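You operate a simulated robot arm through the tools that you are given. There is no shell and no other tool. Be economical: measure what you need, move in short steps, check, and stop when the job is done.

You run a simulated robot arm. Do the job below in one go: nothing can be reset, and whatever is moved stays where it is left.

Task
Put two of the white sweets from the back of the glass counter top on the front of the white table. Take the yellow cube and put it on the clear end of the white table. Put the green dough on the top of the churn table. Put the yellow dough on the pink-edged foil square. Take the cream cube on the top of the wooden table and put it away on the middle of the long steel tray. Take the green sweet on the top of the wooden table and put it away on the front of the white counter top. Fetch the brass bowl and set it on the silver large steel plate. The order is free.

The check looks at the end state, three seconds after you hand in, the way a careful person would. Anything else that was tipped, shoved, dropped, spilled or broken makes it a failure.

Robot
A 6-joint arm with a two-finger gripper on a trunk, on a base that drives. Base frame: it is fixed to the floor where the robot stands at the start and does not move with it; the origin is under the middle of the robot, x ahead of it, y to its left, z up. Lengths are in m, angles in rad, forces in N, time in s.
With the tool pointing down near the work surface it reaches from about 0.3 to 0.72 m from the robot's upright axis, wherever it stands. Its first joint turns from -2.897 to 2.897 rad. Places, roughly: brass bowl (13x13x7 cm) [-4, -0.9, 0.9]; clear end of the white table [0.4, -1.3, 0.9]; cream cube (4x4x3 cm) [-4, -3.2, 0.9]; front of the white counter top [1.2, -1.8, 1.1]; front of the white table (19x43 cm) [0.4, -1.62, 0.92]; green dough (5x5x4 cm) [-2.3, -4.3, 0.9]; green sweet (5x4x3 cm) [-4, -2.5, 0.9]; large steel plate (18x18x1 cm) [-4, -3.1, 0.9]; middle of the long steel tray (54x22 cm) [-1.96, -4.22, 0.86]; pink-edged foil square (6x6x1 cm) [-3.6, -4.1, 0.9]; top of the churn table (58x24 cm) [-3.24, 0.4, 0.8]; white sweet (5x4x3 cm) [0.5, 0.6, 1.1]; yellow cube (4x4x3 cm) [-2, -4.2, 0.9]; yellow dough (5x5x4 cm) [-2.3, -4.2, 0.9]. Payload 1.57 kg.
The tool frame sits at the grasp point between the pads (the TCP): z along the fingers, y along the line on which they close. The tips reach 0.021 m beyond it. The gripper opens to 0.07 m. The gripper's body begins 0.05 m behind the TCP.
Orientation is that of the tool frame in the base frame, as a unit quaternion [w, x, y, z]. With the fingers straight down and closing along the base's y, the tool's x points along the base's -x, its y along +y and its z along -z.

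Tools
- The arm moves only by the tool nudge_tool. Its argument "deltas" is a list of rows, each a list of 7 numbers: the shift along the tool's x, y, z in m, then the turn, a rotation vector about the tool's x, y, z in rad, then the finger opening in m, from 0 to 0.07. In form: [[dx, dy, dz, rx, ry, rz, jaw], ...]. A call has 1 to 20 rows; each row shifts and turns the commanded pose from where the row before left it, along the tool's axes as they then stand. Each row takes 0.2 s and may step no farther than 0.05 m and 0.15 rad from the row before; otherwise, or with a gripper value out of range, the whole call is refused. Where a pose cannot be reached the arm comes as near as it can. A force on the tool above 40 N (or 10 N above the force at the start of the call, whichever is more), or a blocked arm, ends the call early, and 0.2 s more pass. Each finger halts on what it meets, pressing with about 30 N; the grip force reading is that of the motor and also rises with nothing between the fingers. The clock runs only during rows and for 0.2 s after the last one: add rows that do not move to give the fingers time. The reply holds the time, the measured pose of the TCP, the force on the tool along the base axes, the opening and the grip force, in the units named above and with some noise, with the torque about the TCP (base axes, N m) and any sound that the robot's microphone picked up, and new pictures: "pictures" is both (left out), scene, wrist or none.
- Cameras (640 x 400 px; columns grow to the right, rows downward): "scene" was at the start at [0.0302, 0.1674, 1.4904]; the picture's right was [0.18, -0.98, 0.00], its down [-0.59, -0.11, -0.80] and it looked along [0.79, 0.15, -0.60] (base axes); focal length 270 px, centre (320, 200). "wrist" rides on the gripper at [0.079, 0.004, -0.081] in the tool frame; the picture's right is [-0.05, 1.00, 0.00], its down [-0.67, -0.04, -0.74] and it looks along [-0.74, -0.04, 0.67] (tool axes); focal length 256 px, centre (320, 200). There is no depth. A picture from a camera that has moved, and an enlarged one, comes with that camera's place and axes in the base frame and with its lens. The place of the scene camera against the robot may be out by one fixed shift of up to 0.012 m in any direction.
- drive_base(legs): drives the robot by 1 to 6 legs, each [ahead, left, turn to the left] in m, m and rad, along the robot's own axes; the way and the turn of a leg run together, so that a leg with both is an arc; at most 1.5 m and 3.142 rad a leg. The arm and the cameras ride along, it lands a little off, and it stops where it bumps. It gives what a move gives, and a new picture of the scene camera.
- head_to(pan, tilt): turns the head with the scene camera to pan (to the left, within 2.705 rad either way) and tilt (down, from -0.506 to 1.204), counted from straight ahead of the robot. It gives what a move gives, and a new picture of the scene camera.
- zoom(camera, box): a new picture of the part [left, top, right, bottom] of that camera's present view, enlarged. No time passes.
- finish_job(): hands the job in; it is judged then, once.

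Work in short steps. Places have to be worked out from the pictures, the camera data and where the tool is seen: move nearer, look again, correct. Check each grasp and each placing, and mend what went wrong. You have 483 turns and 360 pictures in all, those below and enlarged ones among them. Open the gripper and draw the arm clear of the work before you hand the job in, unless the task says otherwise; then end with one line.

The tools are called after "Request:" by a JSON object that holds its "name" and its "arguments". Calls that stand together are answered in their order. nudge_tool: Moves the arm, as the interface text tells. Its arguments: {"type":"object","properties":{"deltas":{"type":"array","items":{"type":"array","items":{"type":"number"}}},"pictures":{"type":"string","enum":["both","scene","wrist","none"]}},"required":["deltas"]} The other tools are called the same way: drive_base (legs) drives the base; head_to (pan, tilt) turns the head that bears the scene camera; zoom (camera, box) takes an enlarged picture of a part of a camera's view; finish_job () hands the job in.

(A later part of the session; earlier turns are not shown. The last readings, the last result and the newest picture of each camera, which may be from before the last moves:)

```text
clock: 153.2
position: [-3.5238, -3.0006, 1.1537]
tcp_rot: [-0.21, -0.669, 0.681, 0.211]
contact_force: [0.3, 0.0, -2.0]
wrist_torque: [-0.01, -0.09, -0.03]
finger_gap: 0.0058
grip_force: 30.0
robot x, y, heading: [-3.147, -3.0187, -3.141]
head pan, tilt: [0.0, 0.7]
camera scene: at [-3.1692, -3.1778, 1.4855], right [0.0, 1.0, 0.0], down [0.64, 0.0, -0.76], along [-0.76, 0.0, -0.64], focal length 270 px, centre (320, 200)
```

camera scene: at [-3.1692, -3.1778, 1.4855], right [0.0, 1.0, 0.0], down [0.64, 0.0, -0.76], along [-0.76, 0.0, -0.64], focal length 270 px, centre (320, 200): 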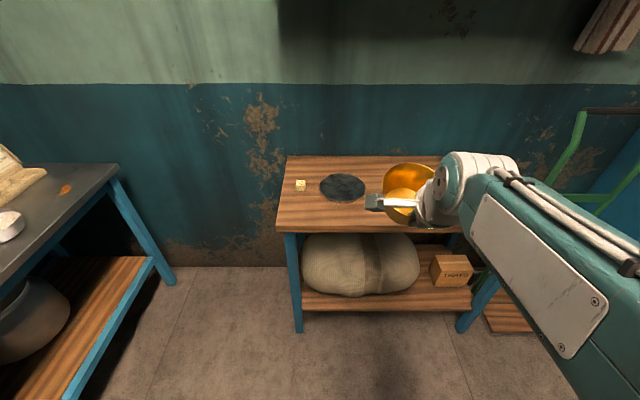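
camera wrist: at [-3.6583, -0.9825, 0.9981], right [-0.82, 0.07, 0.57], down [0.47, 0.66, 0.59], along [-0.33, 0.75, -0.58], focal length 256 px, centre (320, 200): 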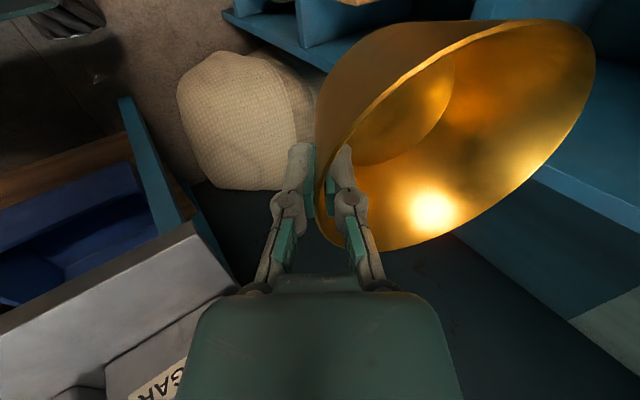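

Plate centre about (-3.97,-3.09). I level the bowl by tilting the tool back ~0.32 rad, and check in both views.

Request:
{"name": "nudge_tool", "arguments": {"deltas": [[0, 0, 0, 0.11, 0, 0, 0.0], [0, 0, 0, 0.11, 0, 0, 0.0], [0, 0, 0, 0.1, 0, 0, 0.0], [0, 0, 0, 0, 0, 0, 0], [0, 0, 0, 0, 0, 0, 0]], "pictures": "both"}}

Request:
{"name": "zoom", "arguments": {"camera": "scene", "box": [270, 130, 510, 280]}}

```text
clock: 154.4
position: [-3.5246, -3.0018, 1.1543]
tcp_rot: [-0.102, -0.694, 0.706, 0.099]
contact_force: [0.5, -0.9, -1.0]
wrist_torque: [0.02, -0.05, -0.02]
finger_gap: 0.0059
grip_force: 30.2
robot x, y, heading: [-3.1498, -3.0165, -3.14]
head pan, tilt: [0.0, 0.7]
camera scene: at [-3.1695, -3.1777, 1.4855], right [0.0, 1.0, 0.0], down [0.64, 0.0, -0.76], along [-0.76, 0.0, -0.64], focal length 270 px, centre (320, 200)
camera wrist: at [-3.508, -3.0811, 1.2324], right [-0.96, 0.07, 0.28], down [0.25, 0.67, 0.7], along [-0.14, 0.74, -0.66], focal length 256 px, centre (320, 200)
```

scene: 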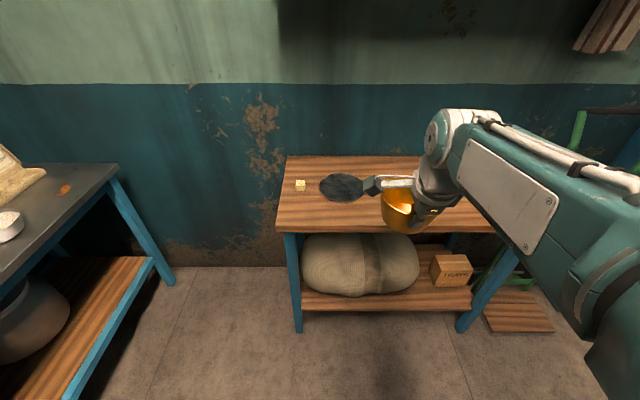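
wrist: 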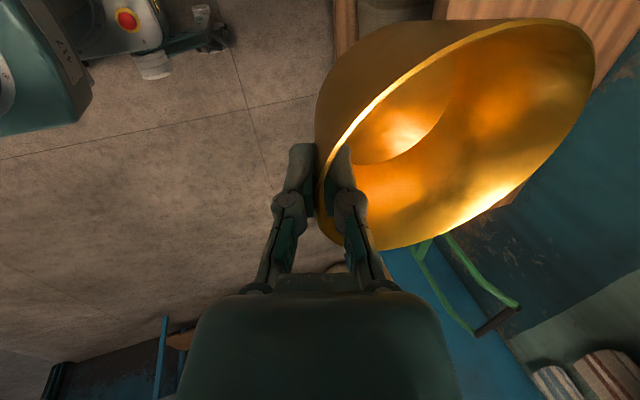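

```text
2.67 times, centred on (390, 205) of scene
camera zoom: at [-3.1695, -3.1777, 1.4855], right [0.0, 1.0, 0.0], down [0.64, 0.0, -0.76], along [-0.76, 0.0, -0.64], focal length 720 px, centre (133, 187)
```

zoom: 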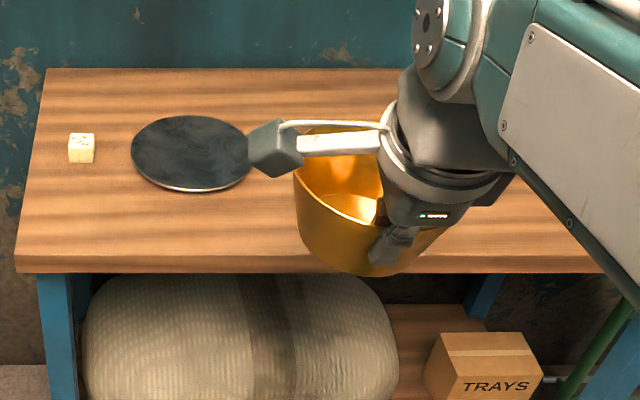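

Request:
{"name": "zoom", "arguments": {"camera": "scene", "box": [360, 165, 440, 245]}}

```text
5.00 times, centred on (400, 205) of scene
camera zoom: at [-3.1695, -3.1777, 1.4855], right [0.0, 1.0, 0.0], down [0.64, 0.0, -0.76], along [-0.76, 0.0, -0.64], focal length 1349 px, centre (-80, 175)
```

zoom: 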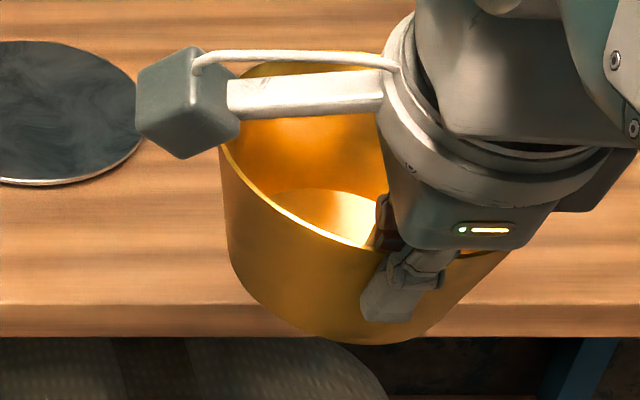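

The bowl hangs about level. I drive 0.2 m nearer and 9 cm left to be opposite the plate.

Request:
{"name": "drive_base", "arguments": {"legs": [[0.2, 0.09, 0]]}}

```text
clock: 156.0
position: [-3.7205, -3.0881, 1.1523]
tcp_rot: [-0.102, -0.696, 0.704, 0.099]
contact_force: [0.7, -0.4, -1.0]
wrist_torque: [-0.01, -0.09, 0.04]
finger_gap: 0.0062
grip_force: 29.5
robot x, y, heading: [-3.344, -3.1071, -3.136]
head pan, tilt: [0.0, 0.7]
camera scene: at [-3.3641, -3.2624, 1.4858], right [0.0, 1.0, 0.0], down [0.64, 0.0, -0.76], along [-0.76, 0.0, -0.64], focal length 270 px, centre (320, 200)
```

scene: 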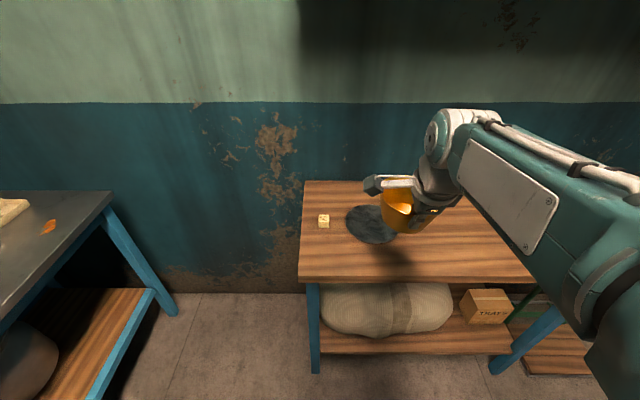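

Plate centre refined to (-3.962,-3.094), top z≈0.88. I move the bowl above it to TCP z≈1.0.

Request:
{"name": "nudge_tool", "arguments": {"deltas": [[0.0012, 0.0252, 0.0392, 0, 0, 0, 0.0], [0.0012, 0.0252, 0.0392, 0, 0, 0, 0.0], [0.0012, 0.0252, 0.0392, 0, 0, 0, 0.0], [0.0012, 0.0252, 0.0392, 0, 0, 0, 0.0], [0.0012, 0.0252, 0.0392, 0, 0, 0, 0.0], [0, 0, 0, 0, 0, 0, 0], [0, 0, 0, 0, 0, 0, 0]], "pictures": "both"}}

Request:
{"name": "zoom", "arguments": {"camera": "scene", "box": [310, 160, 470, 260]}}

```text
clock: 157.6
position: [-3.899, -3.0958, 1.0004]
tcp_rot: [-0.1, -0.696, 0.704, 0.099]
contact_force: [-0.7, -0.2, -0.8]
wrist_torque: [-0.02, -0.09, -0.03]
finger_gap: 0.0059
grip_force: 30.5
robot x, y, heading: [-3.3419, -3.1027, -3.14]
head pan, tilt: [0.0, 0.7]
camera scene: at [-3.3653, -3.2655, 1.4855], right [0.0, 1.0, 0.0], down [0.65, 0.0, -0.76], along [-0.76, 0.0, -0.65], focal length 270 px, centre (320, 200)
camera wrist: at [-3.8823, -3.176, 1.0781], right [-0.96, 0.07, 0.28], down [0.25, 0.67, 0.7], along [-0.14, 0.74, -0.66], focal length 256 px, centre (320, 200)
```

scene: 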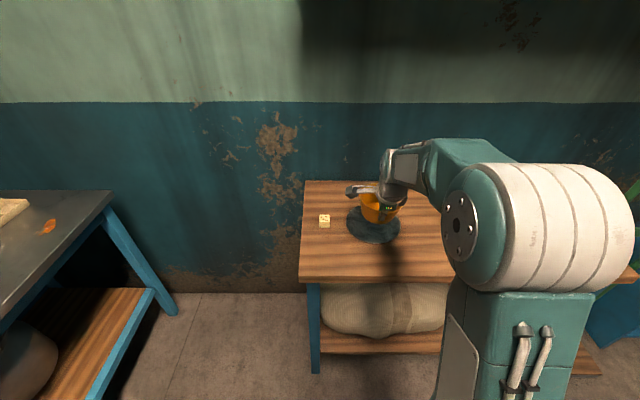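
wrist: 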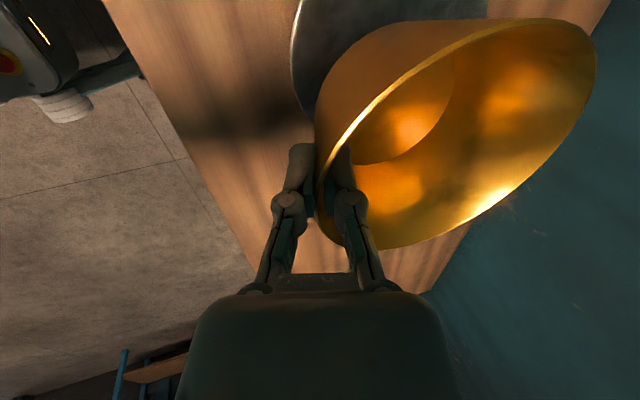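

```text
4.00 times, centred on (390, 210) of scene
camera zoom: at [-3.3653, -3.2655, 1.4855], right [0.0, 1.0, 0.0], down [0.65, 0.0, -0.76], along [-0.76, 0.0, -0.65], focal length 1080 px, centre (40, 160)
```

zoom: 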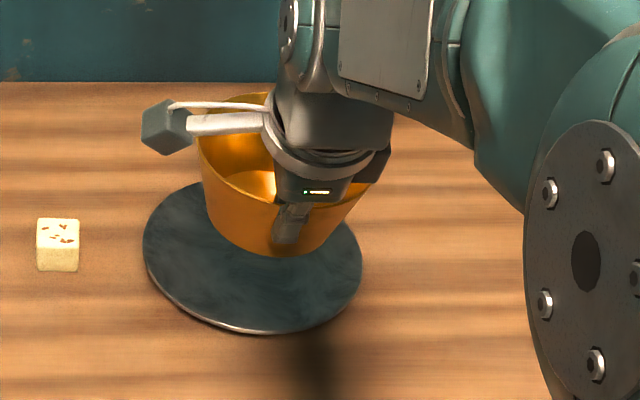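

Bowl centre over plate centre. I go down: 4 cm, then in small steps feeling for contact.

Request:
{"name": "nudge_tool", "arguments": {"deltas": [[0, -0.0057, 0.0192, 0, 0, 0, 0.0], [0, -0.0057, 0.0192, 0, 0, 0, 0.0], [0, 0, 0, 0, 0, 0, 0]], "pictures": "none"}}

Request:
{"name": "nudge_tool", "arguments": {"deltas": [[0, -0.0012, 0.004, 0, 0, 0, 0.0], [0, 0, 0, 0, 0, 0, 0]], "pictures": "none"}}

Request:
{"name": "nudge_tool", "arguments": {"deltas": [[0, -0.0012, 0.004, 0, 0, 0, 0.0], [0, 0, 0, 0, 0, 0, 0]], "pictures": "both"}}

```text
clock: 158.4
position: [-3.8987, -3.0942, 0.9597]
tcp_rot: [-0.102, -0.695, 0.705, 0.099]
contact_force: [-0.3, -0.2, -1.0]
wrist_torque: [0.0, -0.09, -0.01]
finger_gap: 0.0059
grip_force: 30.3
robot x, y, heading: [-3.344, -3.1027, -3.139]
head pan, tilt: [0.0, 0.7]
```

```text
clock: 159.0
position: [-3.8964, -3.0939, 0.9558]
tcp_rot: [-0.101, -0.696, 0.704, 0.098]
contact_force: [-0.2, -0.5, -2.3]
wrist_torque: [-0.03, -0.09, 0.04]
finger_gap: 0.006
grip_force: 29.8
robot x, y, heading: [-3.3418, -3.1018, -3.138]
head pan, tilt: [0.0, 0.7]
```

```text
clock: 159.6
position: [-3.8963, -3.0936, 0.9515]
tcp_rot: [-0.101, -0.695, 0.705, 0.099]
contact_force: [0.3, -0.1, -1.6]
wrist_torque: [0.0, -0.05, 0.03]
finger_gap: 0.0058
grip_force: 29.8
robot x, y, heading: [-3.3418, -3.1052, -3.139]
head pan, tilt: [0.0, 0.7]
camera scene: at [-3.3653, -3.2654, 1.4855], right [0.0, 1.0, 0.0], down [0.65, 0.0, -0.76], along [-0.76, 0.0, -0.65], focal length 270 px, centre (320, 200)
camera wrist: at [-3.8802, -3.1738, 1.031], right [-0.96, 0.07, 0.28], down [0.25, 0.67, 0.7], along [-0.14, 0.74, -0.66], focal length 256 px, centre (320, 200)
```

scene: 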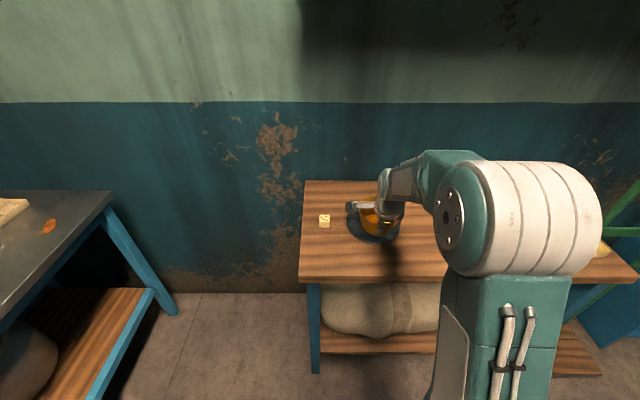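
wrist: 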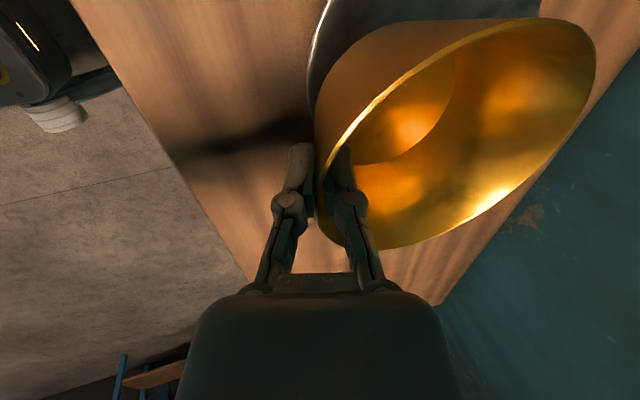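

Request:
{"name": "nudge_tool", "arguments": {"deltas": [[0, -0.0012, 0.004, 0, 0, 0, 0.0], [0, 0, 0, 0, 0, 0, 0]], "pictures": "none"}}

Request:
{"name": "nudge_tool", "arguments": {"deltas": [[0, -0.0012, 0.004, 0, 0, 0, 0.0], [0, 0, 0, 0, 0, 0, 0]], "pictures": "none"}}

Request:
{"name": "nudge_tool", "arguments": {"deltas": [[0, -0.0012, 0.004, 0, 0, 0, 0.0], [0, 0, 0, 0, 0, 0, 0]], "pictures": "none"}}

Request:
{"name": "zoom", "arguments": {"camera": "scene", "box": [310, 160, 470, 260]}}

```text
clock: 160.2
position: [-3.8958, -3.0943, 0.9482]
tcp_rot: [-0.101, -0.696, 0.704, 0.1]
contact_force: [-0.6, 1.3, -2.4]
wrist_torque: [-0.02, -0.08, -0.01]
finger_gap: 0.0059
grip_force: 30.5
robot x, y, heading: [-3.346, -3.1072, -3.139]
head pan, tilt: [0.0, 0.7]
```

```text
clock: 160.8
position: [-3.8952, -3.0947, 0.9442]
tcp_rot: [-0.102, -0.695, 0.705, 0.099]
contact_force: [0.2, 0.0, -1.5]
wrist_torque: [-0.02, -0.07, 0.02]
finger_gap: 0.006
grip_force: 30.5
robot x, y, heading: [-3.3427, -3.1042, -3.136]
head pan, tilt: [0.0, 0.7]
```

```text
clock: 161.4
position: [-3.8962, -3.0955, 0.9405]
tcp_rot: [-0.101, -0.696, 0.704, 0.099]
contact_force: [0.6, 0.3, -0.9]
wrist_torque: [-0.05, -0.03, -0.05]
finger_gap: 0.0057
grip_force: 29.5
robot x, y, heading: [-3.3386, -3.1075, -3.139]
head pan, tilt: [0.0, 0.7]
```

```text
4.00 times, centred on (390, 210) of scene
camera zoom: at [-3.3653, -3.2654, 1.4855], right [0.0, 1.0, 0.0], down [0.65, 0.0, -0.76], along [-0.76, 0.0, -0.65], focal length 1080 px, centre (40, 160)
```

zoom: 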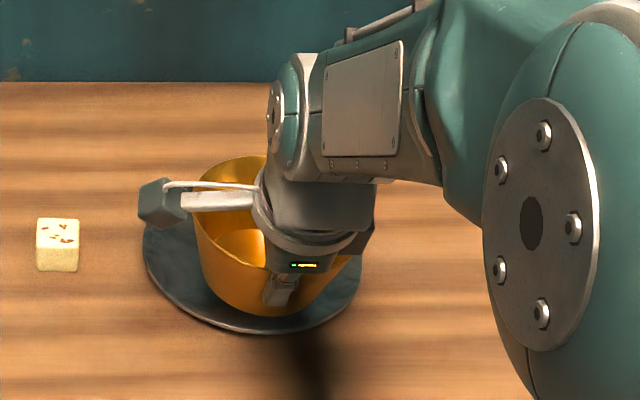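

Still no contact; the bowl looks ~1 cm too near me relative to the plate. I shift 8 mm away and continue down.

Request:
{"name": "nudge_tool", "arguments": {"deltas": [[0, 0.0077, 0.0023, 0, 0, 0, 0.0], [0, -0.0012, 0.004, 0, 0, 0, 0], [0, 0, 0, 0, 0, 0, 0]], "pictures": "none"}}

Request:
{"name": "nudge_tool", "arguments": {"deltas": [[0, -0.0009, 0.003, 0, 0, 0, 0.0], [0, 0, 0, 0, 0, 0, 0]], "pictures": "none"}}

Request:
{"name": "nudge_tool", "arguments": {"deltas": [[0, -0.0009, 0.003, 0, 0, 0, 0.0], [0, 0, 0, 0, 0, 0, 0]], "pictures": "none"}}

Request:
{"name": "nudge_tool", "arguments": {"deltas": [[0, -0.0009, 0.003, 0, 0, 0, 0.0], [0, 0, 0, 0, 0, 0, 0]], "pictures": "none"}}

Request:
{"name": "zoom", "arguments": {"camera": "scene", "box": [310, 160, 470, 260]}}

```text
clock: 162.2
position: [-3.9041, -3.0953, 0.9361]
tcp_rot: [-0.102, -0.695, 0.704, 0.099]
contact_force: [0.8, -0.9, -0.3]
wrist_torque: [0.02, -0.1, 0.01]
finger_gap: 0.0058
grip_force: 30.1
robot x, y, heading: [-3.3453, -3.1084, -3.133]
head pan, tilt: [0.0, 0.7]
```

```text
clock: 162.8
position: [-3.9058, -3.0955, 0.9321]
tcp_rot: [-0.101, -0.695, 0.705, 0.098]
contact_force: [-0.6, 0.2, -0.8]
wrist_torque: [-0.05, -0.09, 0.01]
finger_gap: 0.0059
grip_force: 30.2
robot x, y, heading: [-3.344, -3.1055, -3.14]
head pan, tilt: [0.0, 0.7]
```

```text
clock: 163.4
position: [-3.9044, -3.0932, 0.9291]
tcp_rot: [-0.102, -0.695, 0.705, 0.098]
contact_force: [0.1, 0.0, -1.4]
wrist_torque: [0.05, -0.06, -0.01]
finger_gap: 0.006
grip_force: 30.0
robot x, y, heading: [-3.3445, -3.1055, -3.138]
head pan, tilt: [0.0, 0.7]
```

```text
clock: 164.0
position: [-3.9028, -3.0947, 0.9263]
tcp_rot: [-0.102, -0.695, 0.705, 0.1]
contact_force: [0.0, -0.3, -1.3]
wrist_torque: [-0.03, -0.1, -0.01]
finger_gap: 0.0059
grip_force: 29.8
robot x, y, heading: [-3.3403, -3.1034, -3.137]
head pan, tilt: [0.0, 0.7]
```

```text
4.00 times, centred on (390, 210) of scene
camera zoom: at [-3.3653, -3.2654, 1.4855], right [0.0, 1.0, 0.0], down [0.65, 0.0, -0.76], along [-0.76, 0.0, -0.65], focal length 1080 px, centre (40, 160)
```

zoom: 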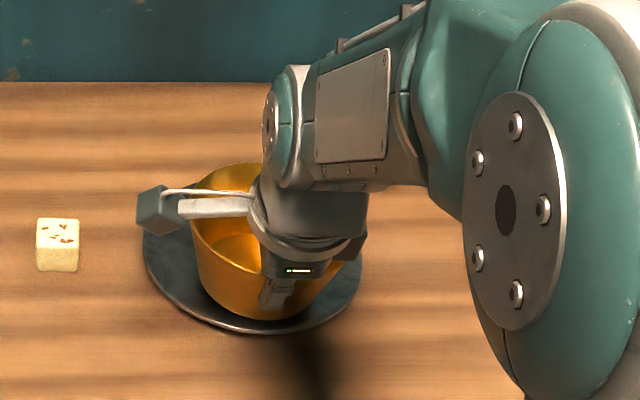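

Still free: using the plate's 18 cm width its depth gives z≈0.85, so its centre is at x≈-3.987. I shift the bowl 1.8 cm farther and continue down.

Request:
{"name": "nudge_tool", "arguments": {"deltas": [[0, 0.0173, 0.0051, 0, 0, 0, 0.0], [0, 0, 0, 0, 0, 0, 0]], "pictures": "none"}}

Request:
{"name": "nudge_tool", "arguments": {"deltas": [[0, -0.0009, 0.003, 0, 0, 0, 0.0], [0, 0, 0, 0, 0, 0, 0]], "pictures": "none"}}

Request:
{"name": "nudge_tool", "arguments": {"deltas": [[0, -0.0009, 0.003, 0, 0, 0, 0.0], [0, 0, 0, 0, 0, 0, 0]], "pictures": "none"}}

Request:
{"name": "zoom", "arguments": {"camera": "scene", "box": [310, 160, 470, 260]}}

```text
clock: 164.6
position: [-3.9226, -3.0949, 0.9262]
tcp_rot: [-0.102, -0.695, 0.705, 0.099]
contact_force: [-0.5, -0.5, -1.7]
wrist_torque: [-0.01, -0.04, 0.02]
finger_gap: 0.0062
grip_force: 29.9
robot x, y, heading: [-3.3413, -3.1063, -3.139]
head pan, tilt: [0.0, 0.7]
```

```text
clock: 165.2
position: [-3.9212, -3.0942, 0.9239]
tcp_rot: [-0.102, -0.695, 0.705, 0.099]
contact_force: [0.3, 0.2, -2.0]
wrist_torque: [0.0, -0.08, -0.01]
finger_gap: 0.0059
grip_force: 29.8
robot x, y, heading: [-3.342, -3.107, -3.139]
head pan, tilt: [0.0, 0.7]
```

```text
clock: 165.8
position: [-3.9227, -3.0943, 0.9219]
tcp_rot: [-0.101, -0.695, 0.705, 0.099]
contact_force: [-0.1, -0.6, -1.5]
wrist_torque: [0.01, -0.06, 0.0]
finger_gap: 0.0059
grip_force: 30.2
robot x, y, heading: [-3.3448, -3.1062, -3.138]
head pan, tilt: [0.0, 0.7]
```

```text
4.00 times, centred on (390, 210) of scene
camera zoom: at [-3.3654, -3.2654, 1.4855], right [0.0, 1.0, 0.0], down [0.65, 0.0, -0.76], along [-0.76, 0.0, -0.65], focal length 1080 px, centre (40, 160)
```

zoom: 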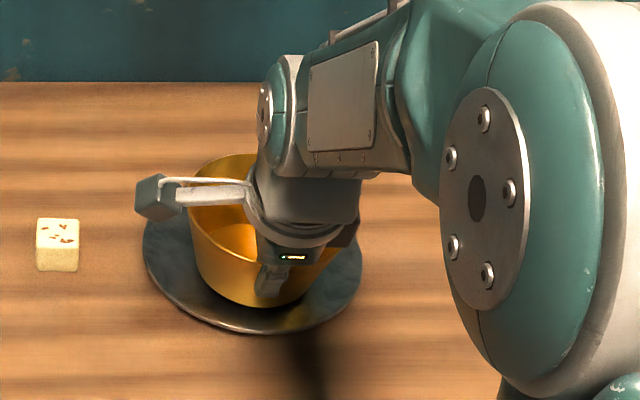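

Centred better now. I continue down in 3 mm steps.

Request:
{"name": "nudge_tool", "arguments": {"deltas": [[0, -0.0009, 0.003, 0, 0, 0, 0.0], [0, 0, 0, 0, 0, 0, 0]], "pictures": "none"}}

Request:
{"name": "nudge_tool", "arguments": {"deltas": [[0, -0.0009, 0.003, 0, 0, 0, 0.0], [0, 0, 0, 0, 0, 0, 0]], "pictures": "none"}}

Request:
{"name": "nudge_tool", "arguments": {"deltas": [[0, -0.0009, 0.003, 0, 0, 0, 0.0], [0, 0, 0, 0, 0, 0, 0]], "pictures": "none"}}

Request:
{"name": "nudge_tool", "arguments": {"deltas": [[0, -0.0009, 0.003, 0, 0, 0, 0.0], [0, 0, 0, 0, 0, 0, 0]], "pictures": "none"}}

```text
clock: 166.4
position: [-3.9211, -3.0943, 0.9179]
tcp_rot: [-0.101, -0.696, 0.704, 0.099]
contact_force: [0.4, 0.1, -0.4]
wrist_torque: [-0.04, -0.07, 0.03]
finger_gap: 0.0058
grip_force: 29.6
robot x, y, heading: [-3.3413, -3.1063, -3.134]
head pan, tilt: [0.0, 0.7]
```

```text
clock: 167.0
position: [-3.9223, -3.0945, 0.9153]
tcp_rot: [-0.102, -0.696, 0.704, 0.1]
contact_force: [3.6, 0.6, 11.3]
wrist_torque: [0.52, 0.13, -0.21]
finger_gap: 0.006
grip_force: 29.9
robot x, y, heading: [-3.3433, -3.1048, -3.135]
head pan, tilt: [0.0, 0.7]
```

```text
clock: 167.6
position: [-3.9222, -3.0951, 0.9124]
tcp_rot: [-0.103, -0.696, 0.704, 0.102]
contact_force: [-1.4, -0.3, 20.2]
wrist_torque: [0.62, 0.41, 0.01]
finger_gap: 0.0059
grip_force: 30.2
robot x, y, heading: [-3.343, -3.1022, -3.142]
head pan, tilt: [0.0, 0.7]
```

```text
clock: 168.2
position: [-3.9218, -3.0955, 0.91]
tcp_rot: [-0.104, -0.695, 0.704, 0.101]
contact_force: [-5.9, -3.8, 24.8]
wrist_torque: [0.15, 0.61, 0.16]
finger_gap: 0.0058
grip_force: 29.9
robot x, y, heading: [-3.345, -3.1041, -3.132]
head pan, tilt: [0.0, 0.7]
```

Contact (≈20 N): the bowl is on the plate. I open and draw back along the tool axis.

Request:
{"name": "nudge_tool", "arguments": {"deltas": [[0, 0, 0, 0, 0, 0, 0.015], [0, 0, 0, 0, 0, 0, 0.03], [0, 0, 0, 0, 0, 0, 0.03], [0, 0, -0.03, 0, 0, 0, 0.03], [0, 0, -0.04, 0, 0, 0, 0.03], [0, 0, -0.04, 0, 0, 0, 0.03], [0, 0, -0.04, 0, 0, 0, 0.03], [0, 0, 0, 0, 0, 0, 0.03]], "pictures": "both"}}

Request:
{"name": "zoom", "arguments": {"camera": "scene", "box": [310, 160, 470, 260]}}

```text
clock: 170.0
position: [-3.8795, -3.097, 1.0542]
tcp_rot: [-0.101, -0.695, 0.704, 0.099]
contact_force: [-0.5, 0.0, 0.5]
wrist_torque: [-0.02, 0.04, 0.0]
finger_gap: 0.0301
grip_force: 0.1
robot x, y, heading: [-3.3419, -3.103, -3.139]
head pan, tilt: [0.0, 0.7]
camera scene: at [-3.3648, -3.2655, 1.4855], right [0.0, 1.0, 0.0], down [0.65, 0.0, -0.76], along [-0.76, 0.0, -0.65], focal length 270 px, centre (320, 200)
camera wrist: at [-3.8632, -3.1764, 1.132], right [-0.96, 0.07, 0.28], down [0.25, 0.67, 0.7], along [-0.14, 0.74, -0.66], focal length 256 px, centre (320, 200)
```

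scene: 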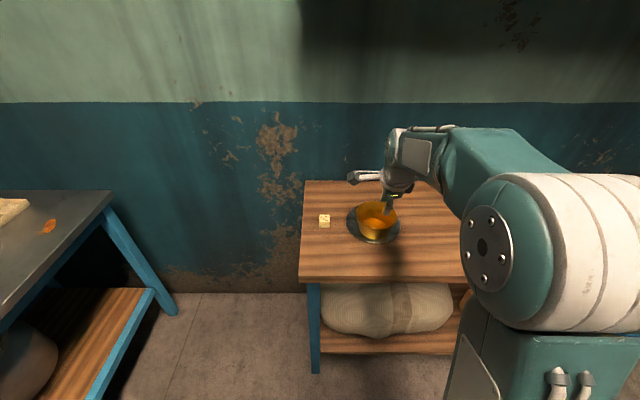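
wrist: 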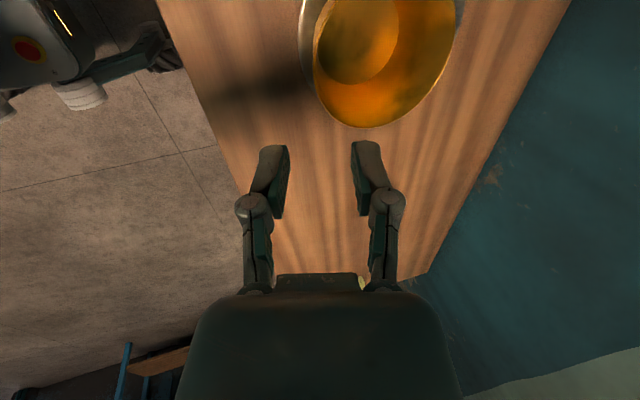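

```text
4.00 times, centred on (390, 210) of scene
camera zoom: at [-3.3648, -3.2655, 1.4855], right [0.0, 1.0, 0.0], down [0.65, 0.0, -0.76], along [-0.76, 0.0, -0.65], focal length 1080 px, centre (40, 160)
```

zoom: 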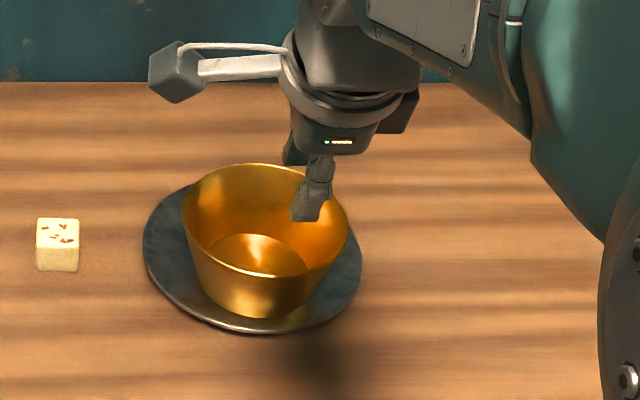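

Bowl stands well on the plate. Next the cream cube at about (-3.994,-3.252): I straighten the tool and move above it.

Request:
{"name": "nudge_tool", "arguments": {"deltas": [[0, 0, -0.03, 0.145, 0, 0, 0.07], [0, 0, -0.02, 0.142, 0, 0, 0.07], [0.04, 0.0, 0, 0, 0, 0, 0.07], [0.04, 0.02, 0, 0, 0, 0, 0.07], [0.04, 0.02, 0, 0, 0, 0, 0.07], [0.03, 0.03, 0, 0, 0, 0, 0.07], [0.003, 0.03, 0, 0, 0, 0, 0.07], [0, 0, 0.03, 0, 0, 0, 0.07], [0, 0, 0, 0, 0, 0, 0.07], [0, 0, 0, 0, 0, 0, 0.07]], "pictures": "both"}}

```text
clock: 172.2
position: [-3.9691, -3.2476, 1.0701]
tcp_rot: [-0.001, -0.703, 0.711, -0.002]
contact_force: [-0.3, -0.7, -1.0]
wrist_torque: [0.0, -0.01, 0.03]
finger_gap: 0.0699
grip_force: 0.1
robot x, y, heading: [-3.3424, -3.1059, -3.141]
head pan, tilt: [0.0, 0.7]
camera scene: at [-3.3657, -3.2661, 1.4854], right [0.0, 1.0, 0.0], down [0.65, 0.0, -0.76], along [-0.76, 0.0, -0.65], focal length 270 px, centre (320, 200)
camera wrist: at [-3.9752, -3.3266, 1.1504], right [-1.0, 0.07, 0.0], down [0.04, 0.67, 0.74], along [0.05, 0.74, -0.67], focal length 256 px, centre (320, 200)
```

scene: 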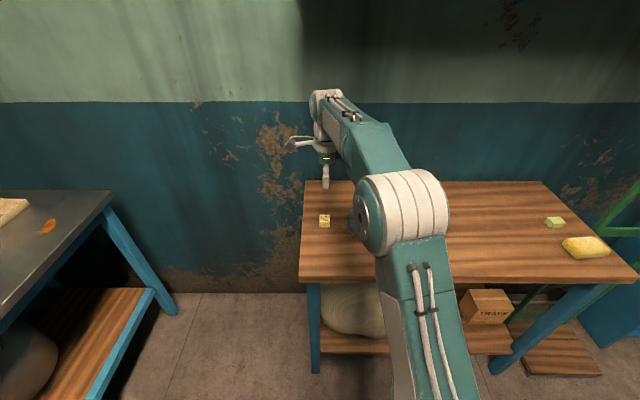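
wrist: 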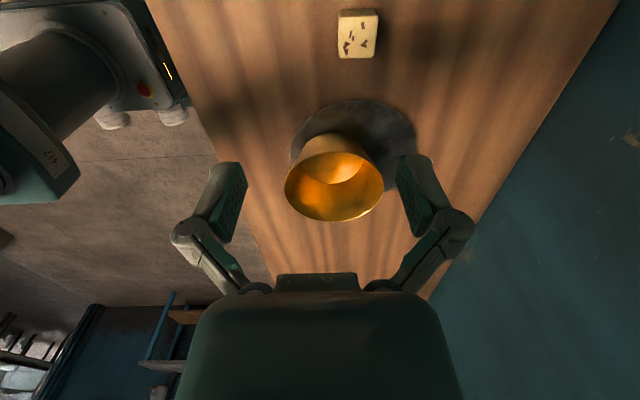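

Cube at (-4.003,-3.248). I shift over it and descend to z≈0.91, then look.

Request:
{"name": "nudge_tool", "arguments": {"deltas": [[0, 0.034, 0, 0, 0, 0, 0.07], [0, 0, 0.04, 0, 0, 0, 0.07], [0, 0, 0.04, 0, 0, 0, 0.07], [0, 0, 0.04, 0, 0, 0, 0.07], [0, 0, 0.04, 0, 0, 0, 0.07], [0, 0, 0, 0, 0, 0, 0.07]], "pictures": "wrist"}}

```text
clock: 173.6
position: [-4.0039, -3.246, 0.9101]
tcp_rot: [-0.001, -0.703, 0.711, -0.003]
contact_force: [0.1, 0.1, -0.3]
wrist_torque: [0.02, 0.03, 0.02]
finger_gap: 0.0702
grip_force: 0.2
robot x, y, heading: [-3.3418, -3.1038, -3.137]
head pan, tilt: [0.0, 0.7]
camera wrist: at [-4.0107, -3.3251, 0.9907], right [-1.0, 0.07, 0.0], down [0.04, 0.67, 0.74], along [0.05, 0.74, -0.67], focal length 256 px, centre (320, 200)
```

wrist: 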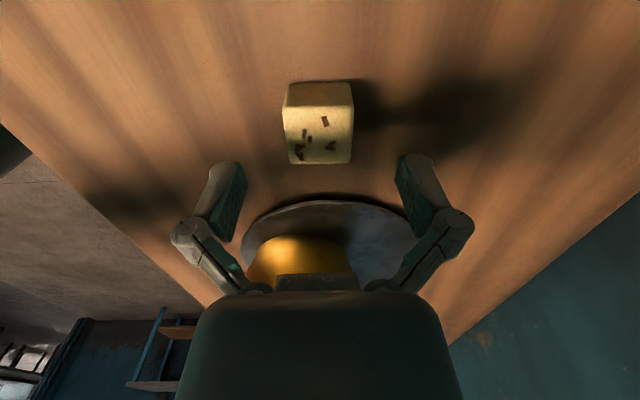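

Centred. I descend 3.4 cm and close.

Request:
{"name": "nudge_tool", "arguments": {"deltas": [[0, 0, 0.02, 0, 0, 0, 0.07], [0, 0, 0.014, 0, 0, 0, 0.07], [0, 0, 0, 0, 0, 0, 0.05], [0, 0, 0, 0, 0, 0, 0.03], [0, 0, 0, 0, 0, 0, 0.025], [0, 0, 0, 0, 0, 0, 0.025], [0, 0, 0, 0, 0, 0, 0.025]], "pictures": "wrist"}}

```text
clock: 175.2
position: [-4.0043, -3.2472, 0.8756]
tcp_rot: [-0.001, -0.703, 0.712, -0.002]
contact_force: [-0.6, 0.0, 3.1]
wrist_torque: [-0.01, -0.03, -0.03]
finger_gap: 0.0337
grip_force: 29.8
robot x, y, heading: [-3.3405, -3.1041, -3.138]
head pan, tilt: [0.0, 0.7]
camera wrist: at [-4.0108, -3.3269, 0.9574], right [-1.0, 0.07, 0.0], down [0.04, 0.67, 0.74], along [0.05, 0.74, -0.67], focal length 256 px, centre (320, 200)
```

wrist: 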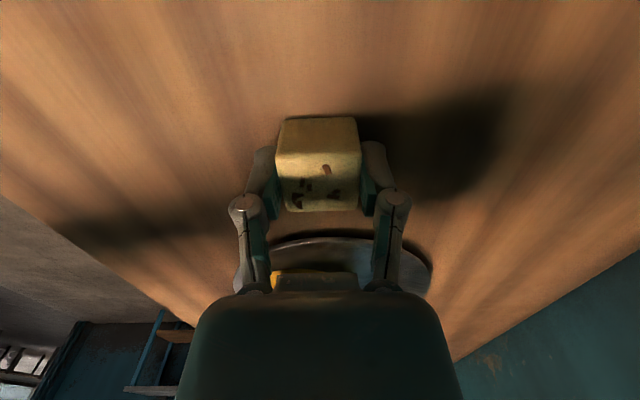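

Cube gripped (0.034). I lift it high, tuck in, back off, and turn left to face the blue counter.

Request:
{"name": "nudge_tool", "arguments": {"deltas": [[0, 0, -0.045, 0, 0, 0, 0.025], [0, 0, -0.045, 0, 0, 0, 0.025], [0, 0, -0.045, 0, 0, 0, 0.025], [0, 0, -0.045, 0, 0, 0, 0.025], [0, -0.035, -0.035, 0, 0, 0, 0.025], [-0.02, -0.045, -0.01, 0, 0, 0, 0.025], [-0.02, -0.045, 0, 0, 0, 0, 0.025], [-0.02, -0.045, 0, 0, 0, 0, 0.025], [-0.02, -0.045, 0, 0, 0, 0, 0.025], [0, -0.04, 0, 0, 0, 0, 0.025], [0, 0, 0, 0, 0, 0, 0.025]], "pictures": "none"}}

Request:
{"name": "drive_base", "arguments": {"legs": [[-0.6, 0, 0], [0, 0, 1.571], [0, 0.9, 0]]}}

Request:
{"name": "head_to", "arguments": {"pan": 0.2, "tilt": 0.6}}

```text
refused: row 6 steps farther than a row can; nothing moved
```

```text
clock: 186.8
position: [-1.7005, -3.777, 0.8763]
tcp_rot: [0.0, 1.0, -0.012, 0.003]
contact_force: [0.0, 0.2, 0.6]
wrist_torque: [-0.02, -0.02, -0.04]
finger_gap: 0.034
grip_force: 30.3
robot x, y, heading: [-1.833, -3.1152, -1.576]
head pan, tilt: [0.0, 0.7]
camera scene: at [-1.6767, -3.1492, 1.4856], right [-1.0, 0.01, 0.0], down [0.0, 0.65, -0.76], along [0.0, -0.76, -0.65], focal length 270 px, centre (320, 200)
```

scene: 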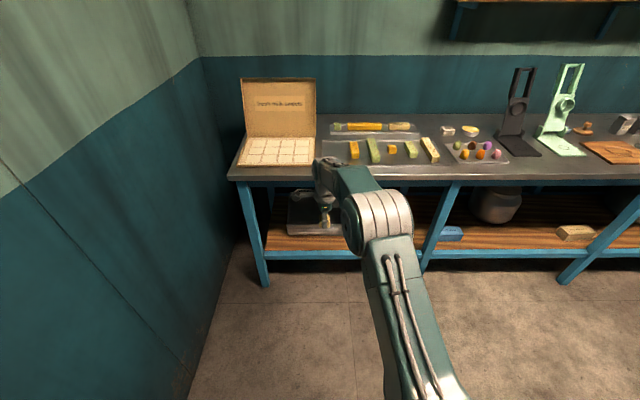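

```text
clock: 187.5
position: [-1.6985, -3.7777, 0.8777]
tcp_rot: [0.0, 1.0, -0.011, 0.002]
contact_force: [-0.4, -0.5, 0.3]
wrist_torque: [0.04, 0.01, -0.02]
finger_gap: 0.0338
grip_force: 30.3
robot x, y, heading: [-1.831, -3.1148, -1.577]
head pan, tilt: [0.201, 0.6]
camera scene: at [-1.6576, -3.151, 1.494], right [-0.98, -0.19, 0.0], down [-0.11, 0.56, -0.82], along [0.16, -0.81, -0.57], focal length 270 px, centre (320, 200)
```

scene: 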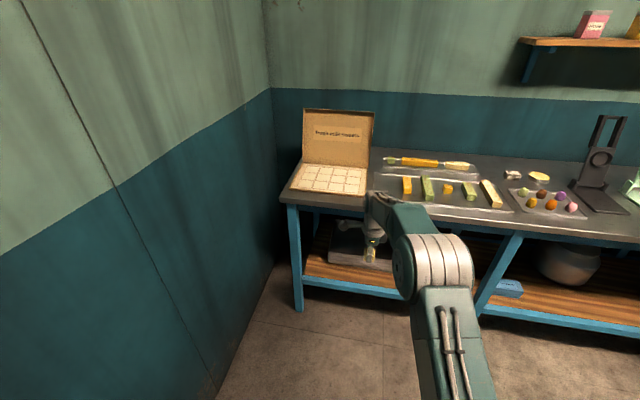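

The arm move was refused (a step too long) and the base drove with the arm low; no bump was felt, but I'll verify the bowl later. Now I raise the arm straight up.

Request:
{"name": "nudge_tool", "arguments": {"deltas": [[0, -0.02, -0.04, 0, 0, 0, 0.025], [0, -0.02, -0.04, 0, 0, 0, 0.025], [0, -0.02, -0.04, 0, 0, 0, 0.025], [0, -0.02, -0.04, 0, 0, 0, 0.025], [0, -0.02, -0.04, 0, 0, 0, 0.025], [0, -0.02, -0.04, 0, 0, 0, 0.025], [0, 0, 0, 0, 0, 0, 0.025]], "pictures": "both"}}

Request:
{"name": "head_to", "arguments": {"pan": -1.3, "tilt": 0.45}}

```text
clock: 189.1
position: [-1.6967, -3.6579, 1.1157]
tcp_rot: [-0.001, 1.0, -0.011, 0.003]
contact_force: [0.5, -0.7, -0.9]
wrist_torque: [0.01, -0.03, -0.04]
finger_gap: 0.0338
grip_force: 29.4
robot x, y, heading: [-1.8341, -3.1168, -1.576]
head pan, tilt: [0.201, 0.6]
camera scene: at [-1.657, -3.1501, 1.494], right [-0.98, -0.19, 0.0], down [-0.11, 0.56, -0.82], along [0.16, -0.81, -0.57], focal length 270 px, centre (320, 200)
camera wrist: at [-1.6193, -3.6644, 1.1964], right [-0.08, -1.0, 0.0], down [-0.67, 0.05, 0.74], along [-0.74, 0.06, -0.67], focal length 256 px, centre (320, 200)
```

scene: 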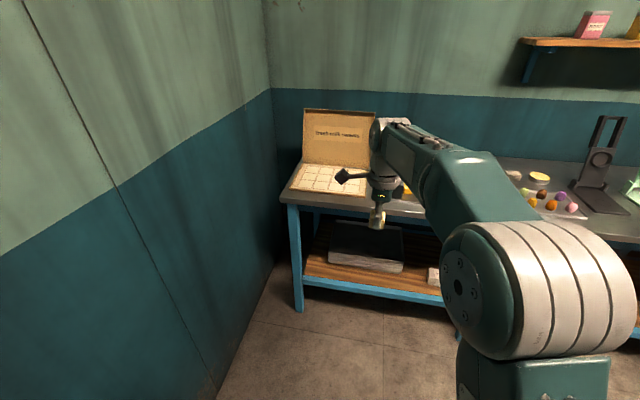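
wrist: 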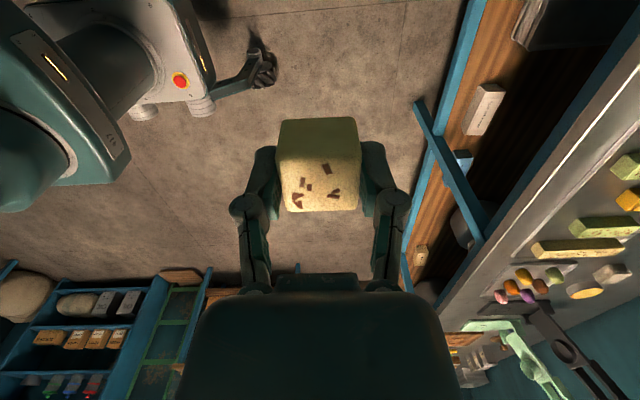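

```text
clock: 190.7
position: [-1.6978, -3.6581, 1.1145]
tcp_rot: [-0.001, 1.0, -0.011, 0.002]
contact_force: [0.8, -0.2, 0.2]
wrist_torque: [-0.01, 0.02, -0.03]
finger_gap: 0.0339
grip_force: 30.1
robot x, y, heading: [-1.8334, -3.1163, -1.579]
head pan, tilt: [-1.3, 0.45]
camera scene: at [-1.7627, -3.0877, 1.5078], right [-0.26, 0.97, 0.0], down [0.42, 0.12, -0.9], along [-0.87, -0.24, -0.43], focal length 270 px, centre (320, 200)
```

scene: 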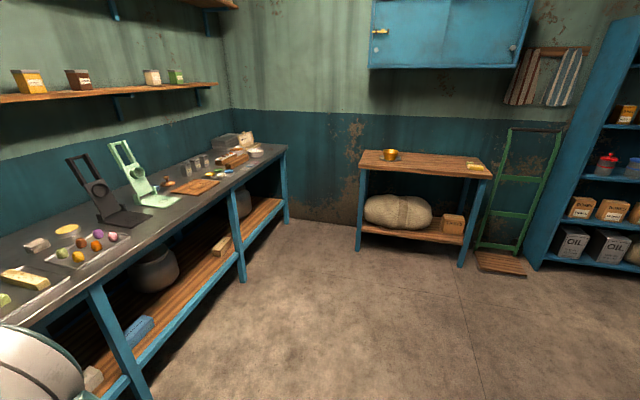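

The bowl stands undisturbed on its plate. Now I look closely at the trays on the counter.

Request:
{"name": "head_to", "arguments": {"pan": -0.3, "tilt": 0.7}}

Request:
{"name": "zoom", "arguments": {"camera": "scene", "box": [120, 70, 440, 270]}}

```text
clock: 192.0
position: [-1.6968, -3.6581, 1.1149]
tcp_rot: [0.0, 1.0, -0.011, 0.002]
contact_force: [0.6, 0.1, -1.1]
wrist_torque: [0.01, -0.02, -0.03]
finger_gap: 0.0339
grip_force: 30.3
robot x, y, heading: [-1.8346, -3.1145, -1.575]
head pan, tilt: [-0.3, 0.7]
camera scene: at [-1.6997, -3.1445, 1.4855], right [-0.95, 0.3, 0.0], down [0.19, 0.61, -0.76], along [-0.23, -0.73, -0.64], focal length 270 px, centre (320, 200)
```

scene: 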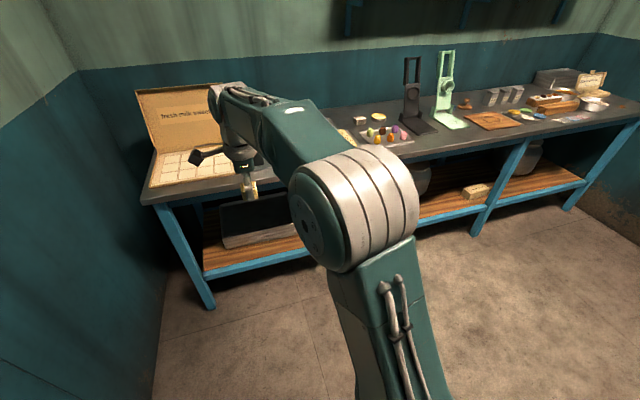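

```text
2.00 times, centred on (280, 170) of scene
camera zoom: at [-1.6997, -3.1445, 1.4855], right [-0.95, 0.3, 0.0], down [0.19, 0.61, -0.76], along [-0.23, -0.73, -0.64], focal length 540 px, centre (400, 260)
```

zoom: 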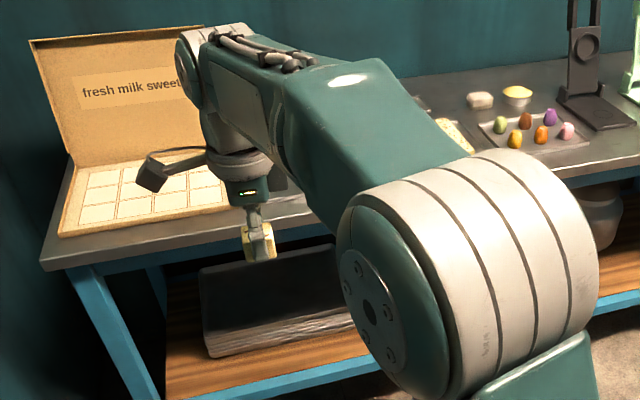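

The arm hides the trays. I shift the tool to x≈-1.9 and tuck it, before driving nearer.

Request:
{"name": "nudge_tool", "arguments": {"deltas": [[-0.04, -0.02, -0.01, 0, 0, 0, 0.025], [-0.04, -0.02, -0.01, 0, 0, 0, 0.025], [-0.04, -0.02, -0.01, 0, 0, 0, 0.025], [-0.04, -0.02, -0.01, 0, 0, 0, 0.025], [-0.04, -0.02, -0.01, 0, 0, 0, 0.025], [-0.04, -0.02, -0.01, 0, 0, 0, 0.025], [-0.04, -0.02, -0.01, 0, 0, 0, 0.025], [0, 0, 0, 0, 0, 0, 0.025]], "pictures": "scene"}}

```text
clock: 193.8
position: [-1.9749, -3.5115, 1.1876]
tcp_rot: [-0.001, 1.0, -0.012, 0.002]
contact_force: [0.6, -0.6, -1.7]
wrist_torque: [0.02, -0.03, 0.0]
finger_gap: 0.0342
grip_force: 29.5
robot x, y, heading: [-1.8316, -3.1148, -1.581]
head pan, tilt: [-0.3, 0.7]
camera scene: at [-1.7012, -3.1437, 1.4856], right [-0.95, 0.3, 0.0], down [0.19, 0.61, -0.76], along [-0.23, -0.73, -0.64], focal length 270 px, centre (320, 200)
```

scene: 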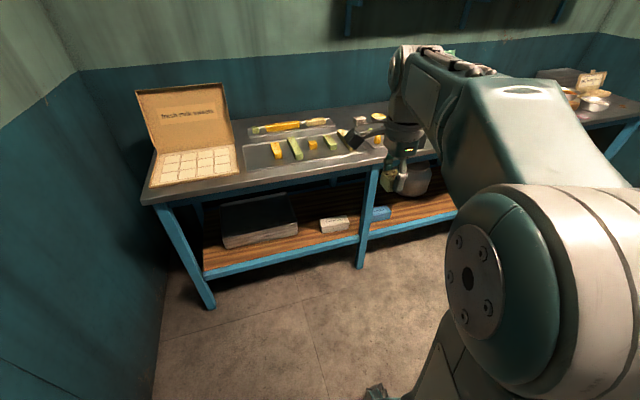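

Request:
{"name": "drive_base", "arguments": {"legs": [[0.3, 0, 0]]}}

Request:
{"name": "zoom", "arguments": {"camera": "scene", "box": [80, 60, 400, 260]}}

Request:
{"name": "zoom", "arguments": {"camera": "wrist", "box": [0, 0, 640, 400]}}

```text
clock: 195.9
position: [-1.975, -3.8202, 1.1857]
tcp_rot: [0.0, 1.0, -0.011, 0.003]
contact_force: [0.3, 0.0, -0.4]
wrist_torque: [-0.04, 0.0, 0.0]
finger_gap: 0.0338
grip_force: 30.1
robot x, y, heading: [-1.8371, -3.4193, -1.572]
head pan, tilt: [-0.3, 0.7]
camera scene: at [-1.7024, -3.4511, 1.4856], right [-0.95, 0.3, 0.0], down [0.19, 0.62, -0.76], along [-0.23, -0.73, -0.64], focal length 270 px, centre (320, 200)
```

scene: 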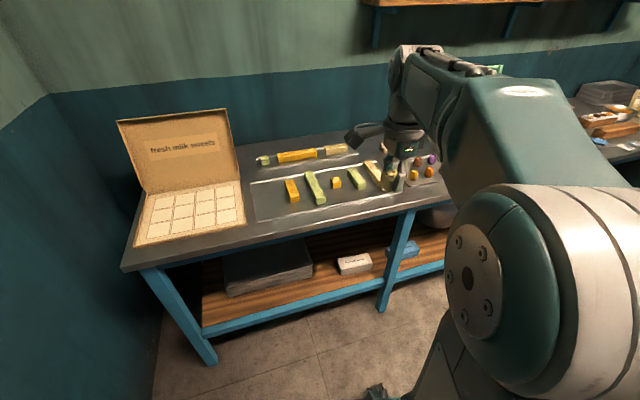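

```text
2.00 times, centred on (240, 160) of scene
camera zoom: at [-1.7024, -3.4511, 1.4856], right [-0.95, 0.3, 0.0], down [0.19, 0.62, -0.76], along [-0.23, -0.73, -0.64], focal length 540 px, centre (480, 280)
```

zoom: 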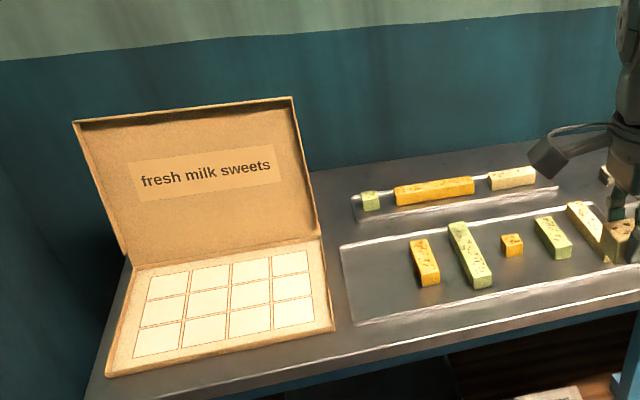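

```text
1.00 times, centred on (320, 200) of wrist (not enlarged: the box is as wide or as high as the picture)
camera zoom: at [-1.8966, -3.8266, 1.2668], right [-0.07, -1.0, 0.0], down [-0.67, 0.05, 0.74], along [-0.74, 0.06, -0.67], focal length 256 px, centre (320, 200)
```

zoom: 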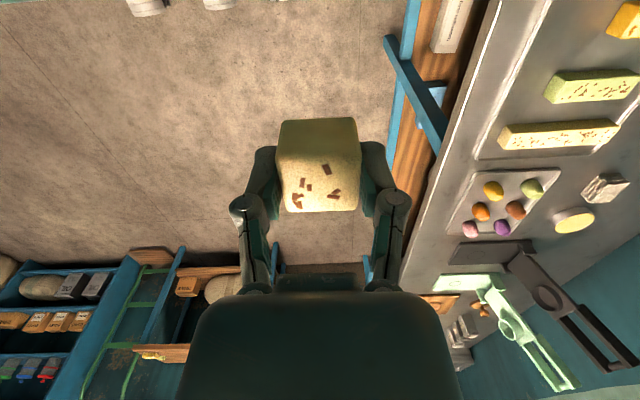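

The long tray holds bars with the small yellow cube at its middle (≈(-2.007,-4.223)), with ~6 cm free in front of it inside the tray. I'll set the cream cube there, mid-tray. First I drive 0.18 m closer.

Request:
{"name": "drive_base", "arguments": {"legs": [[0.18, 0, 0]]}}

Request:
{"name": "zoom", "arguments": {"camera": "wrist", "box": [0, 0, 640, 400]}}

```text
clock: 197.4
position: [-1.9749, -4.0029, 1.1851]
tcp_rot: [0.0, 1.0, -0.012, 0.003]
contact_force: [0.4, -0.5, -0.7]
wrist_torque: [-0.01, 0.02, -0.04]
finger_gap: 0.034
grip_force: 29.7
robot x, y, heading: [-1.8376, -3.6054, -1.574]
head pan, tilt: [-0.3, 0.7]
camera scene: at [-1.7032, -3.634, 1.4856], right [-0.95, 0.3, 0.0], down [0.19, 0.61, -0.76], along [-0.23, -0.73, -0.64], focal length 270 px, centre (320, 200)
```

scene: 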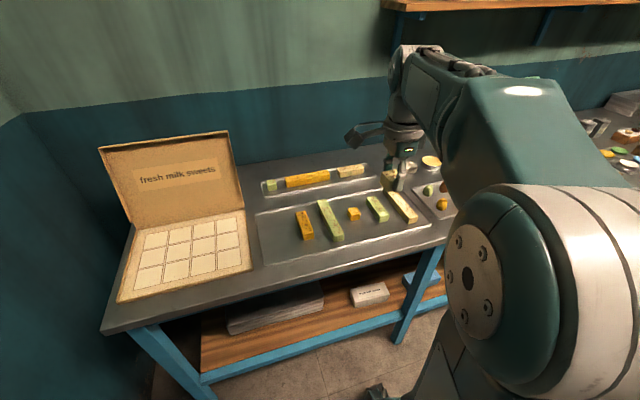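

```text
1.00 times, centred on (320, 200) of wrist (not enlarged: the box is as wide or as high as the picture)
camera zoom: at [-1.8982, -4.0091, 1.2668], right [-0.08, -1.0, 0.0], down [-0.67, 0.05, 0.74], along [-0.74, 0.06, -0.67], focal length 256 px, centre (320, 200)
```

zoom: 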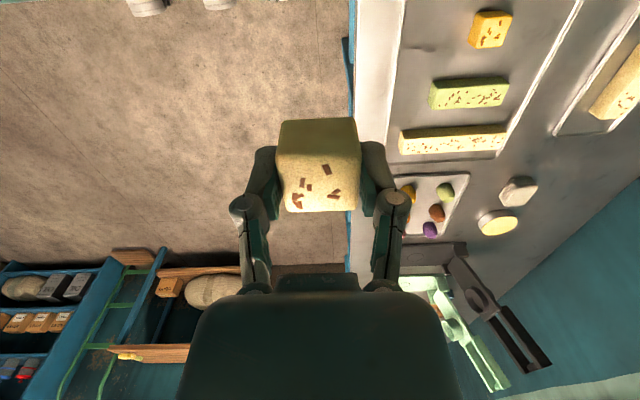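

Yellow cube located at (-2.008,-4.219). I carry the cream cube to (-2.008,-4.158), z≈0.985.

Request:
{"name": "nudge_tool", "arguments": {"deltas": [[-0.0055, 0.0258, 0.0333, 0, 0, 0, 0.025], [-0.0055, 0.0258, 0.0333, 0, 0, 0, 0.025], [-0.0055, 0.0258, 0.0333, 0, 0, 0, 0.025], [-0.0055, 0.0258, 0.0333, 0, 0, 0, 0.025], [-0.0055, 0.0258, 0.0333, 0, 0, 0, 0.025], [-0.0055, 0.0258, 0.0333, 0, 0, 0, 0.025], [0, 0, 0, 0, 0, 0, 0.025], [0, 0, 0, 0, 0, 0, 0.025]], "pictures": "both"}}

```text
clock: 199.2
position: [-2.0113, -4.1572, 0.9853]
tcp_rot: [0.0, 1.0, -0.011, 0.003]
contact_force: [-0.6, 0.1, -0.3]
wrist_torque: [0.02, 0.03, -0.02]
finger_gap: 0.0338
grip_force: 30.0
robot x, y, heading: [-1.8389, -3.606, -1.573]
head pan, tilt: [-0.3, 0.7]
camera scene: at [-1.7037, -3.6351, 1.4856], right [-0.95, 0.3, 0.0], down [0.19, 0.62, -0.76], along [-0.23, -0.73, -0.65], focal length 270 px, centre (320, 200)
camera wrist: at [-1.9345, -4.1636, 1.0663], right [-0.08, -1.0, 0.0], down [-0.67, 0.05, 0.74], along [-0.74, 0.06, -0.67], focal length 256 px, centre (320, 200)
```

scene: 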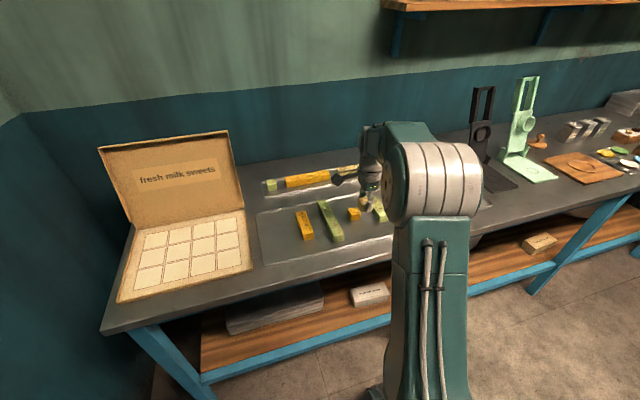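
wrist: 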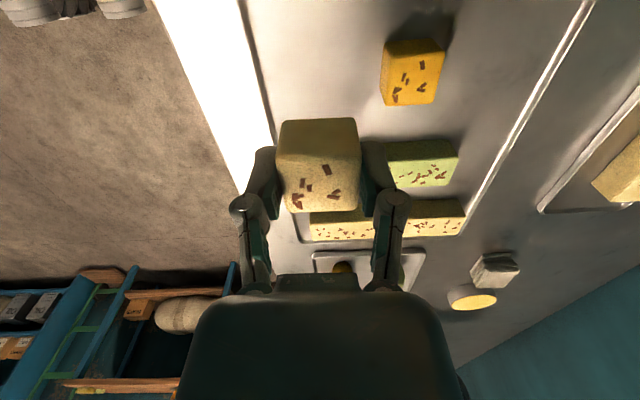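

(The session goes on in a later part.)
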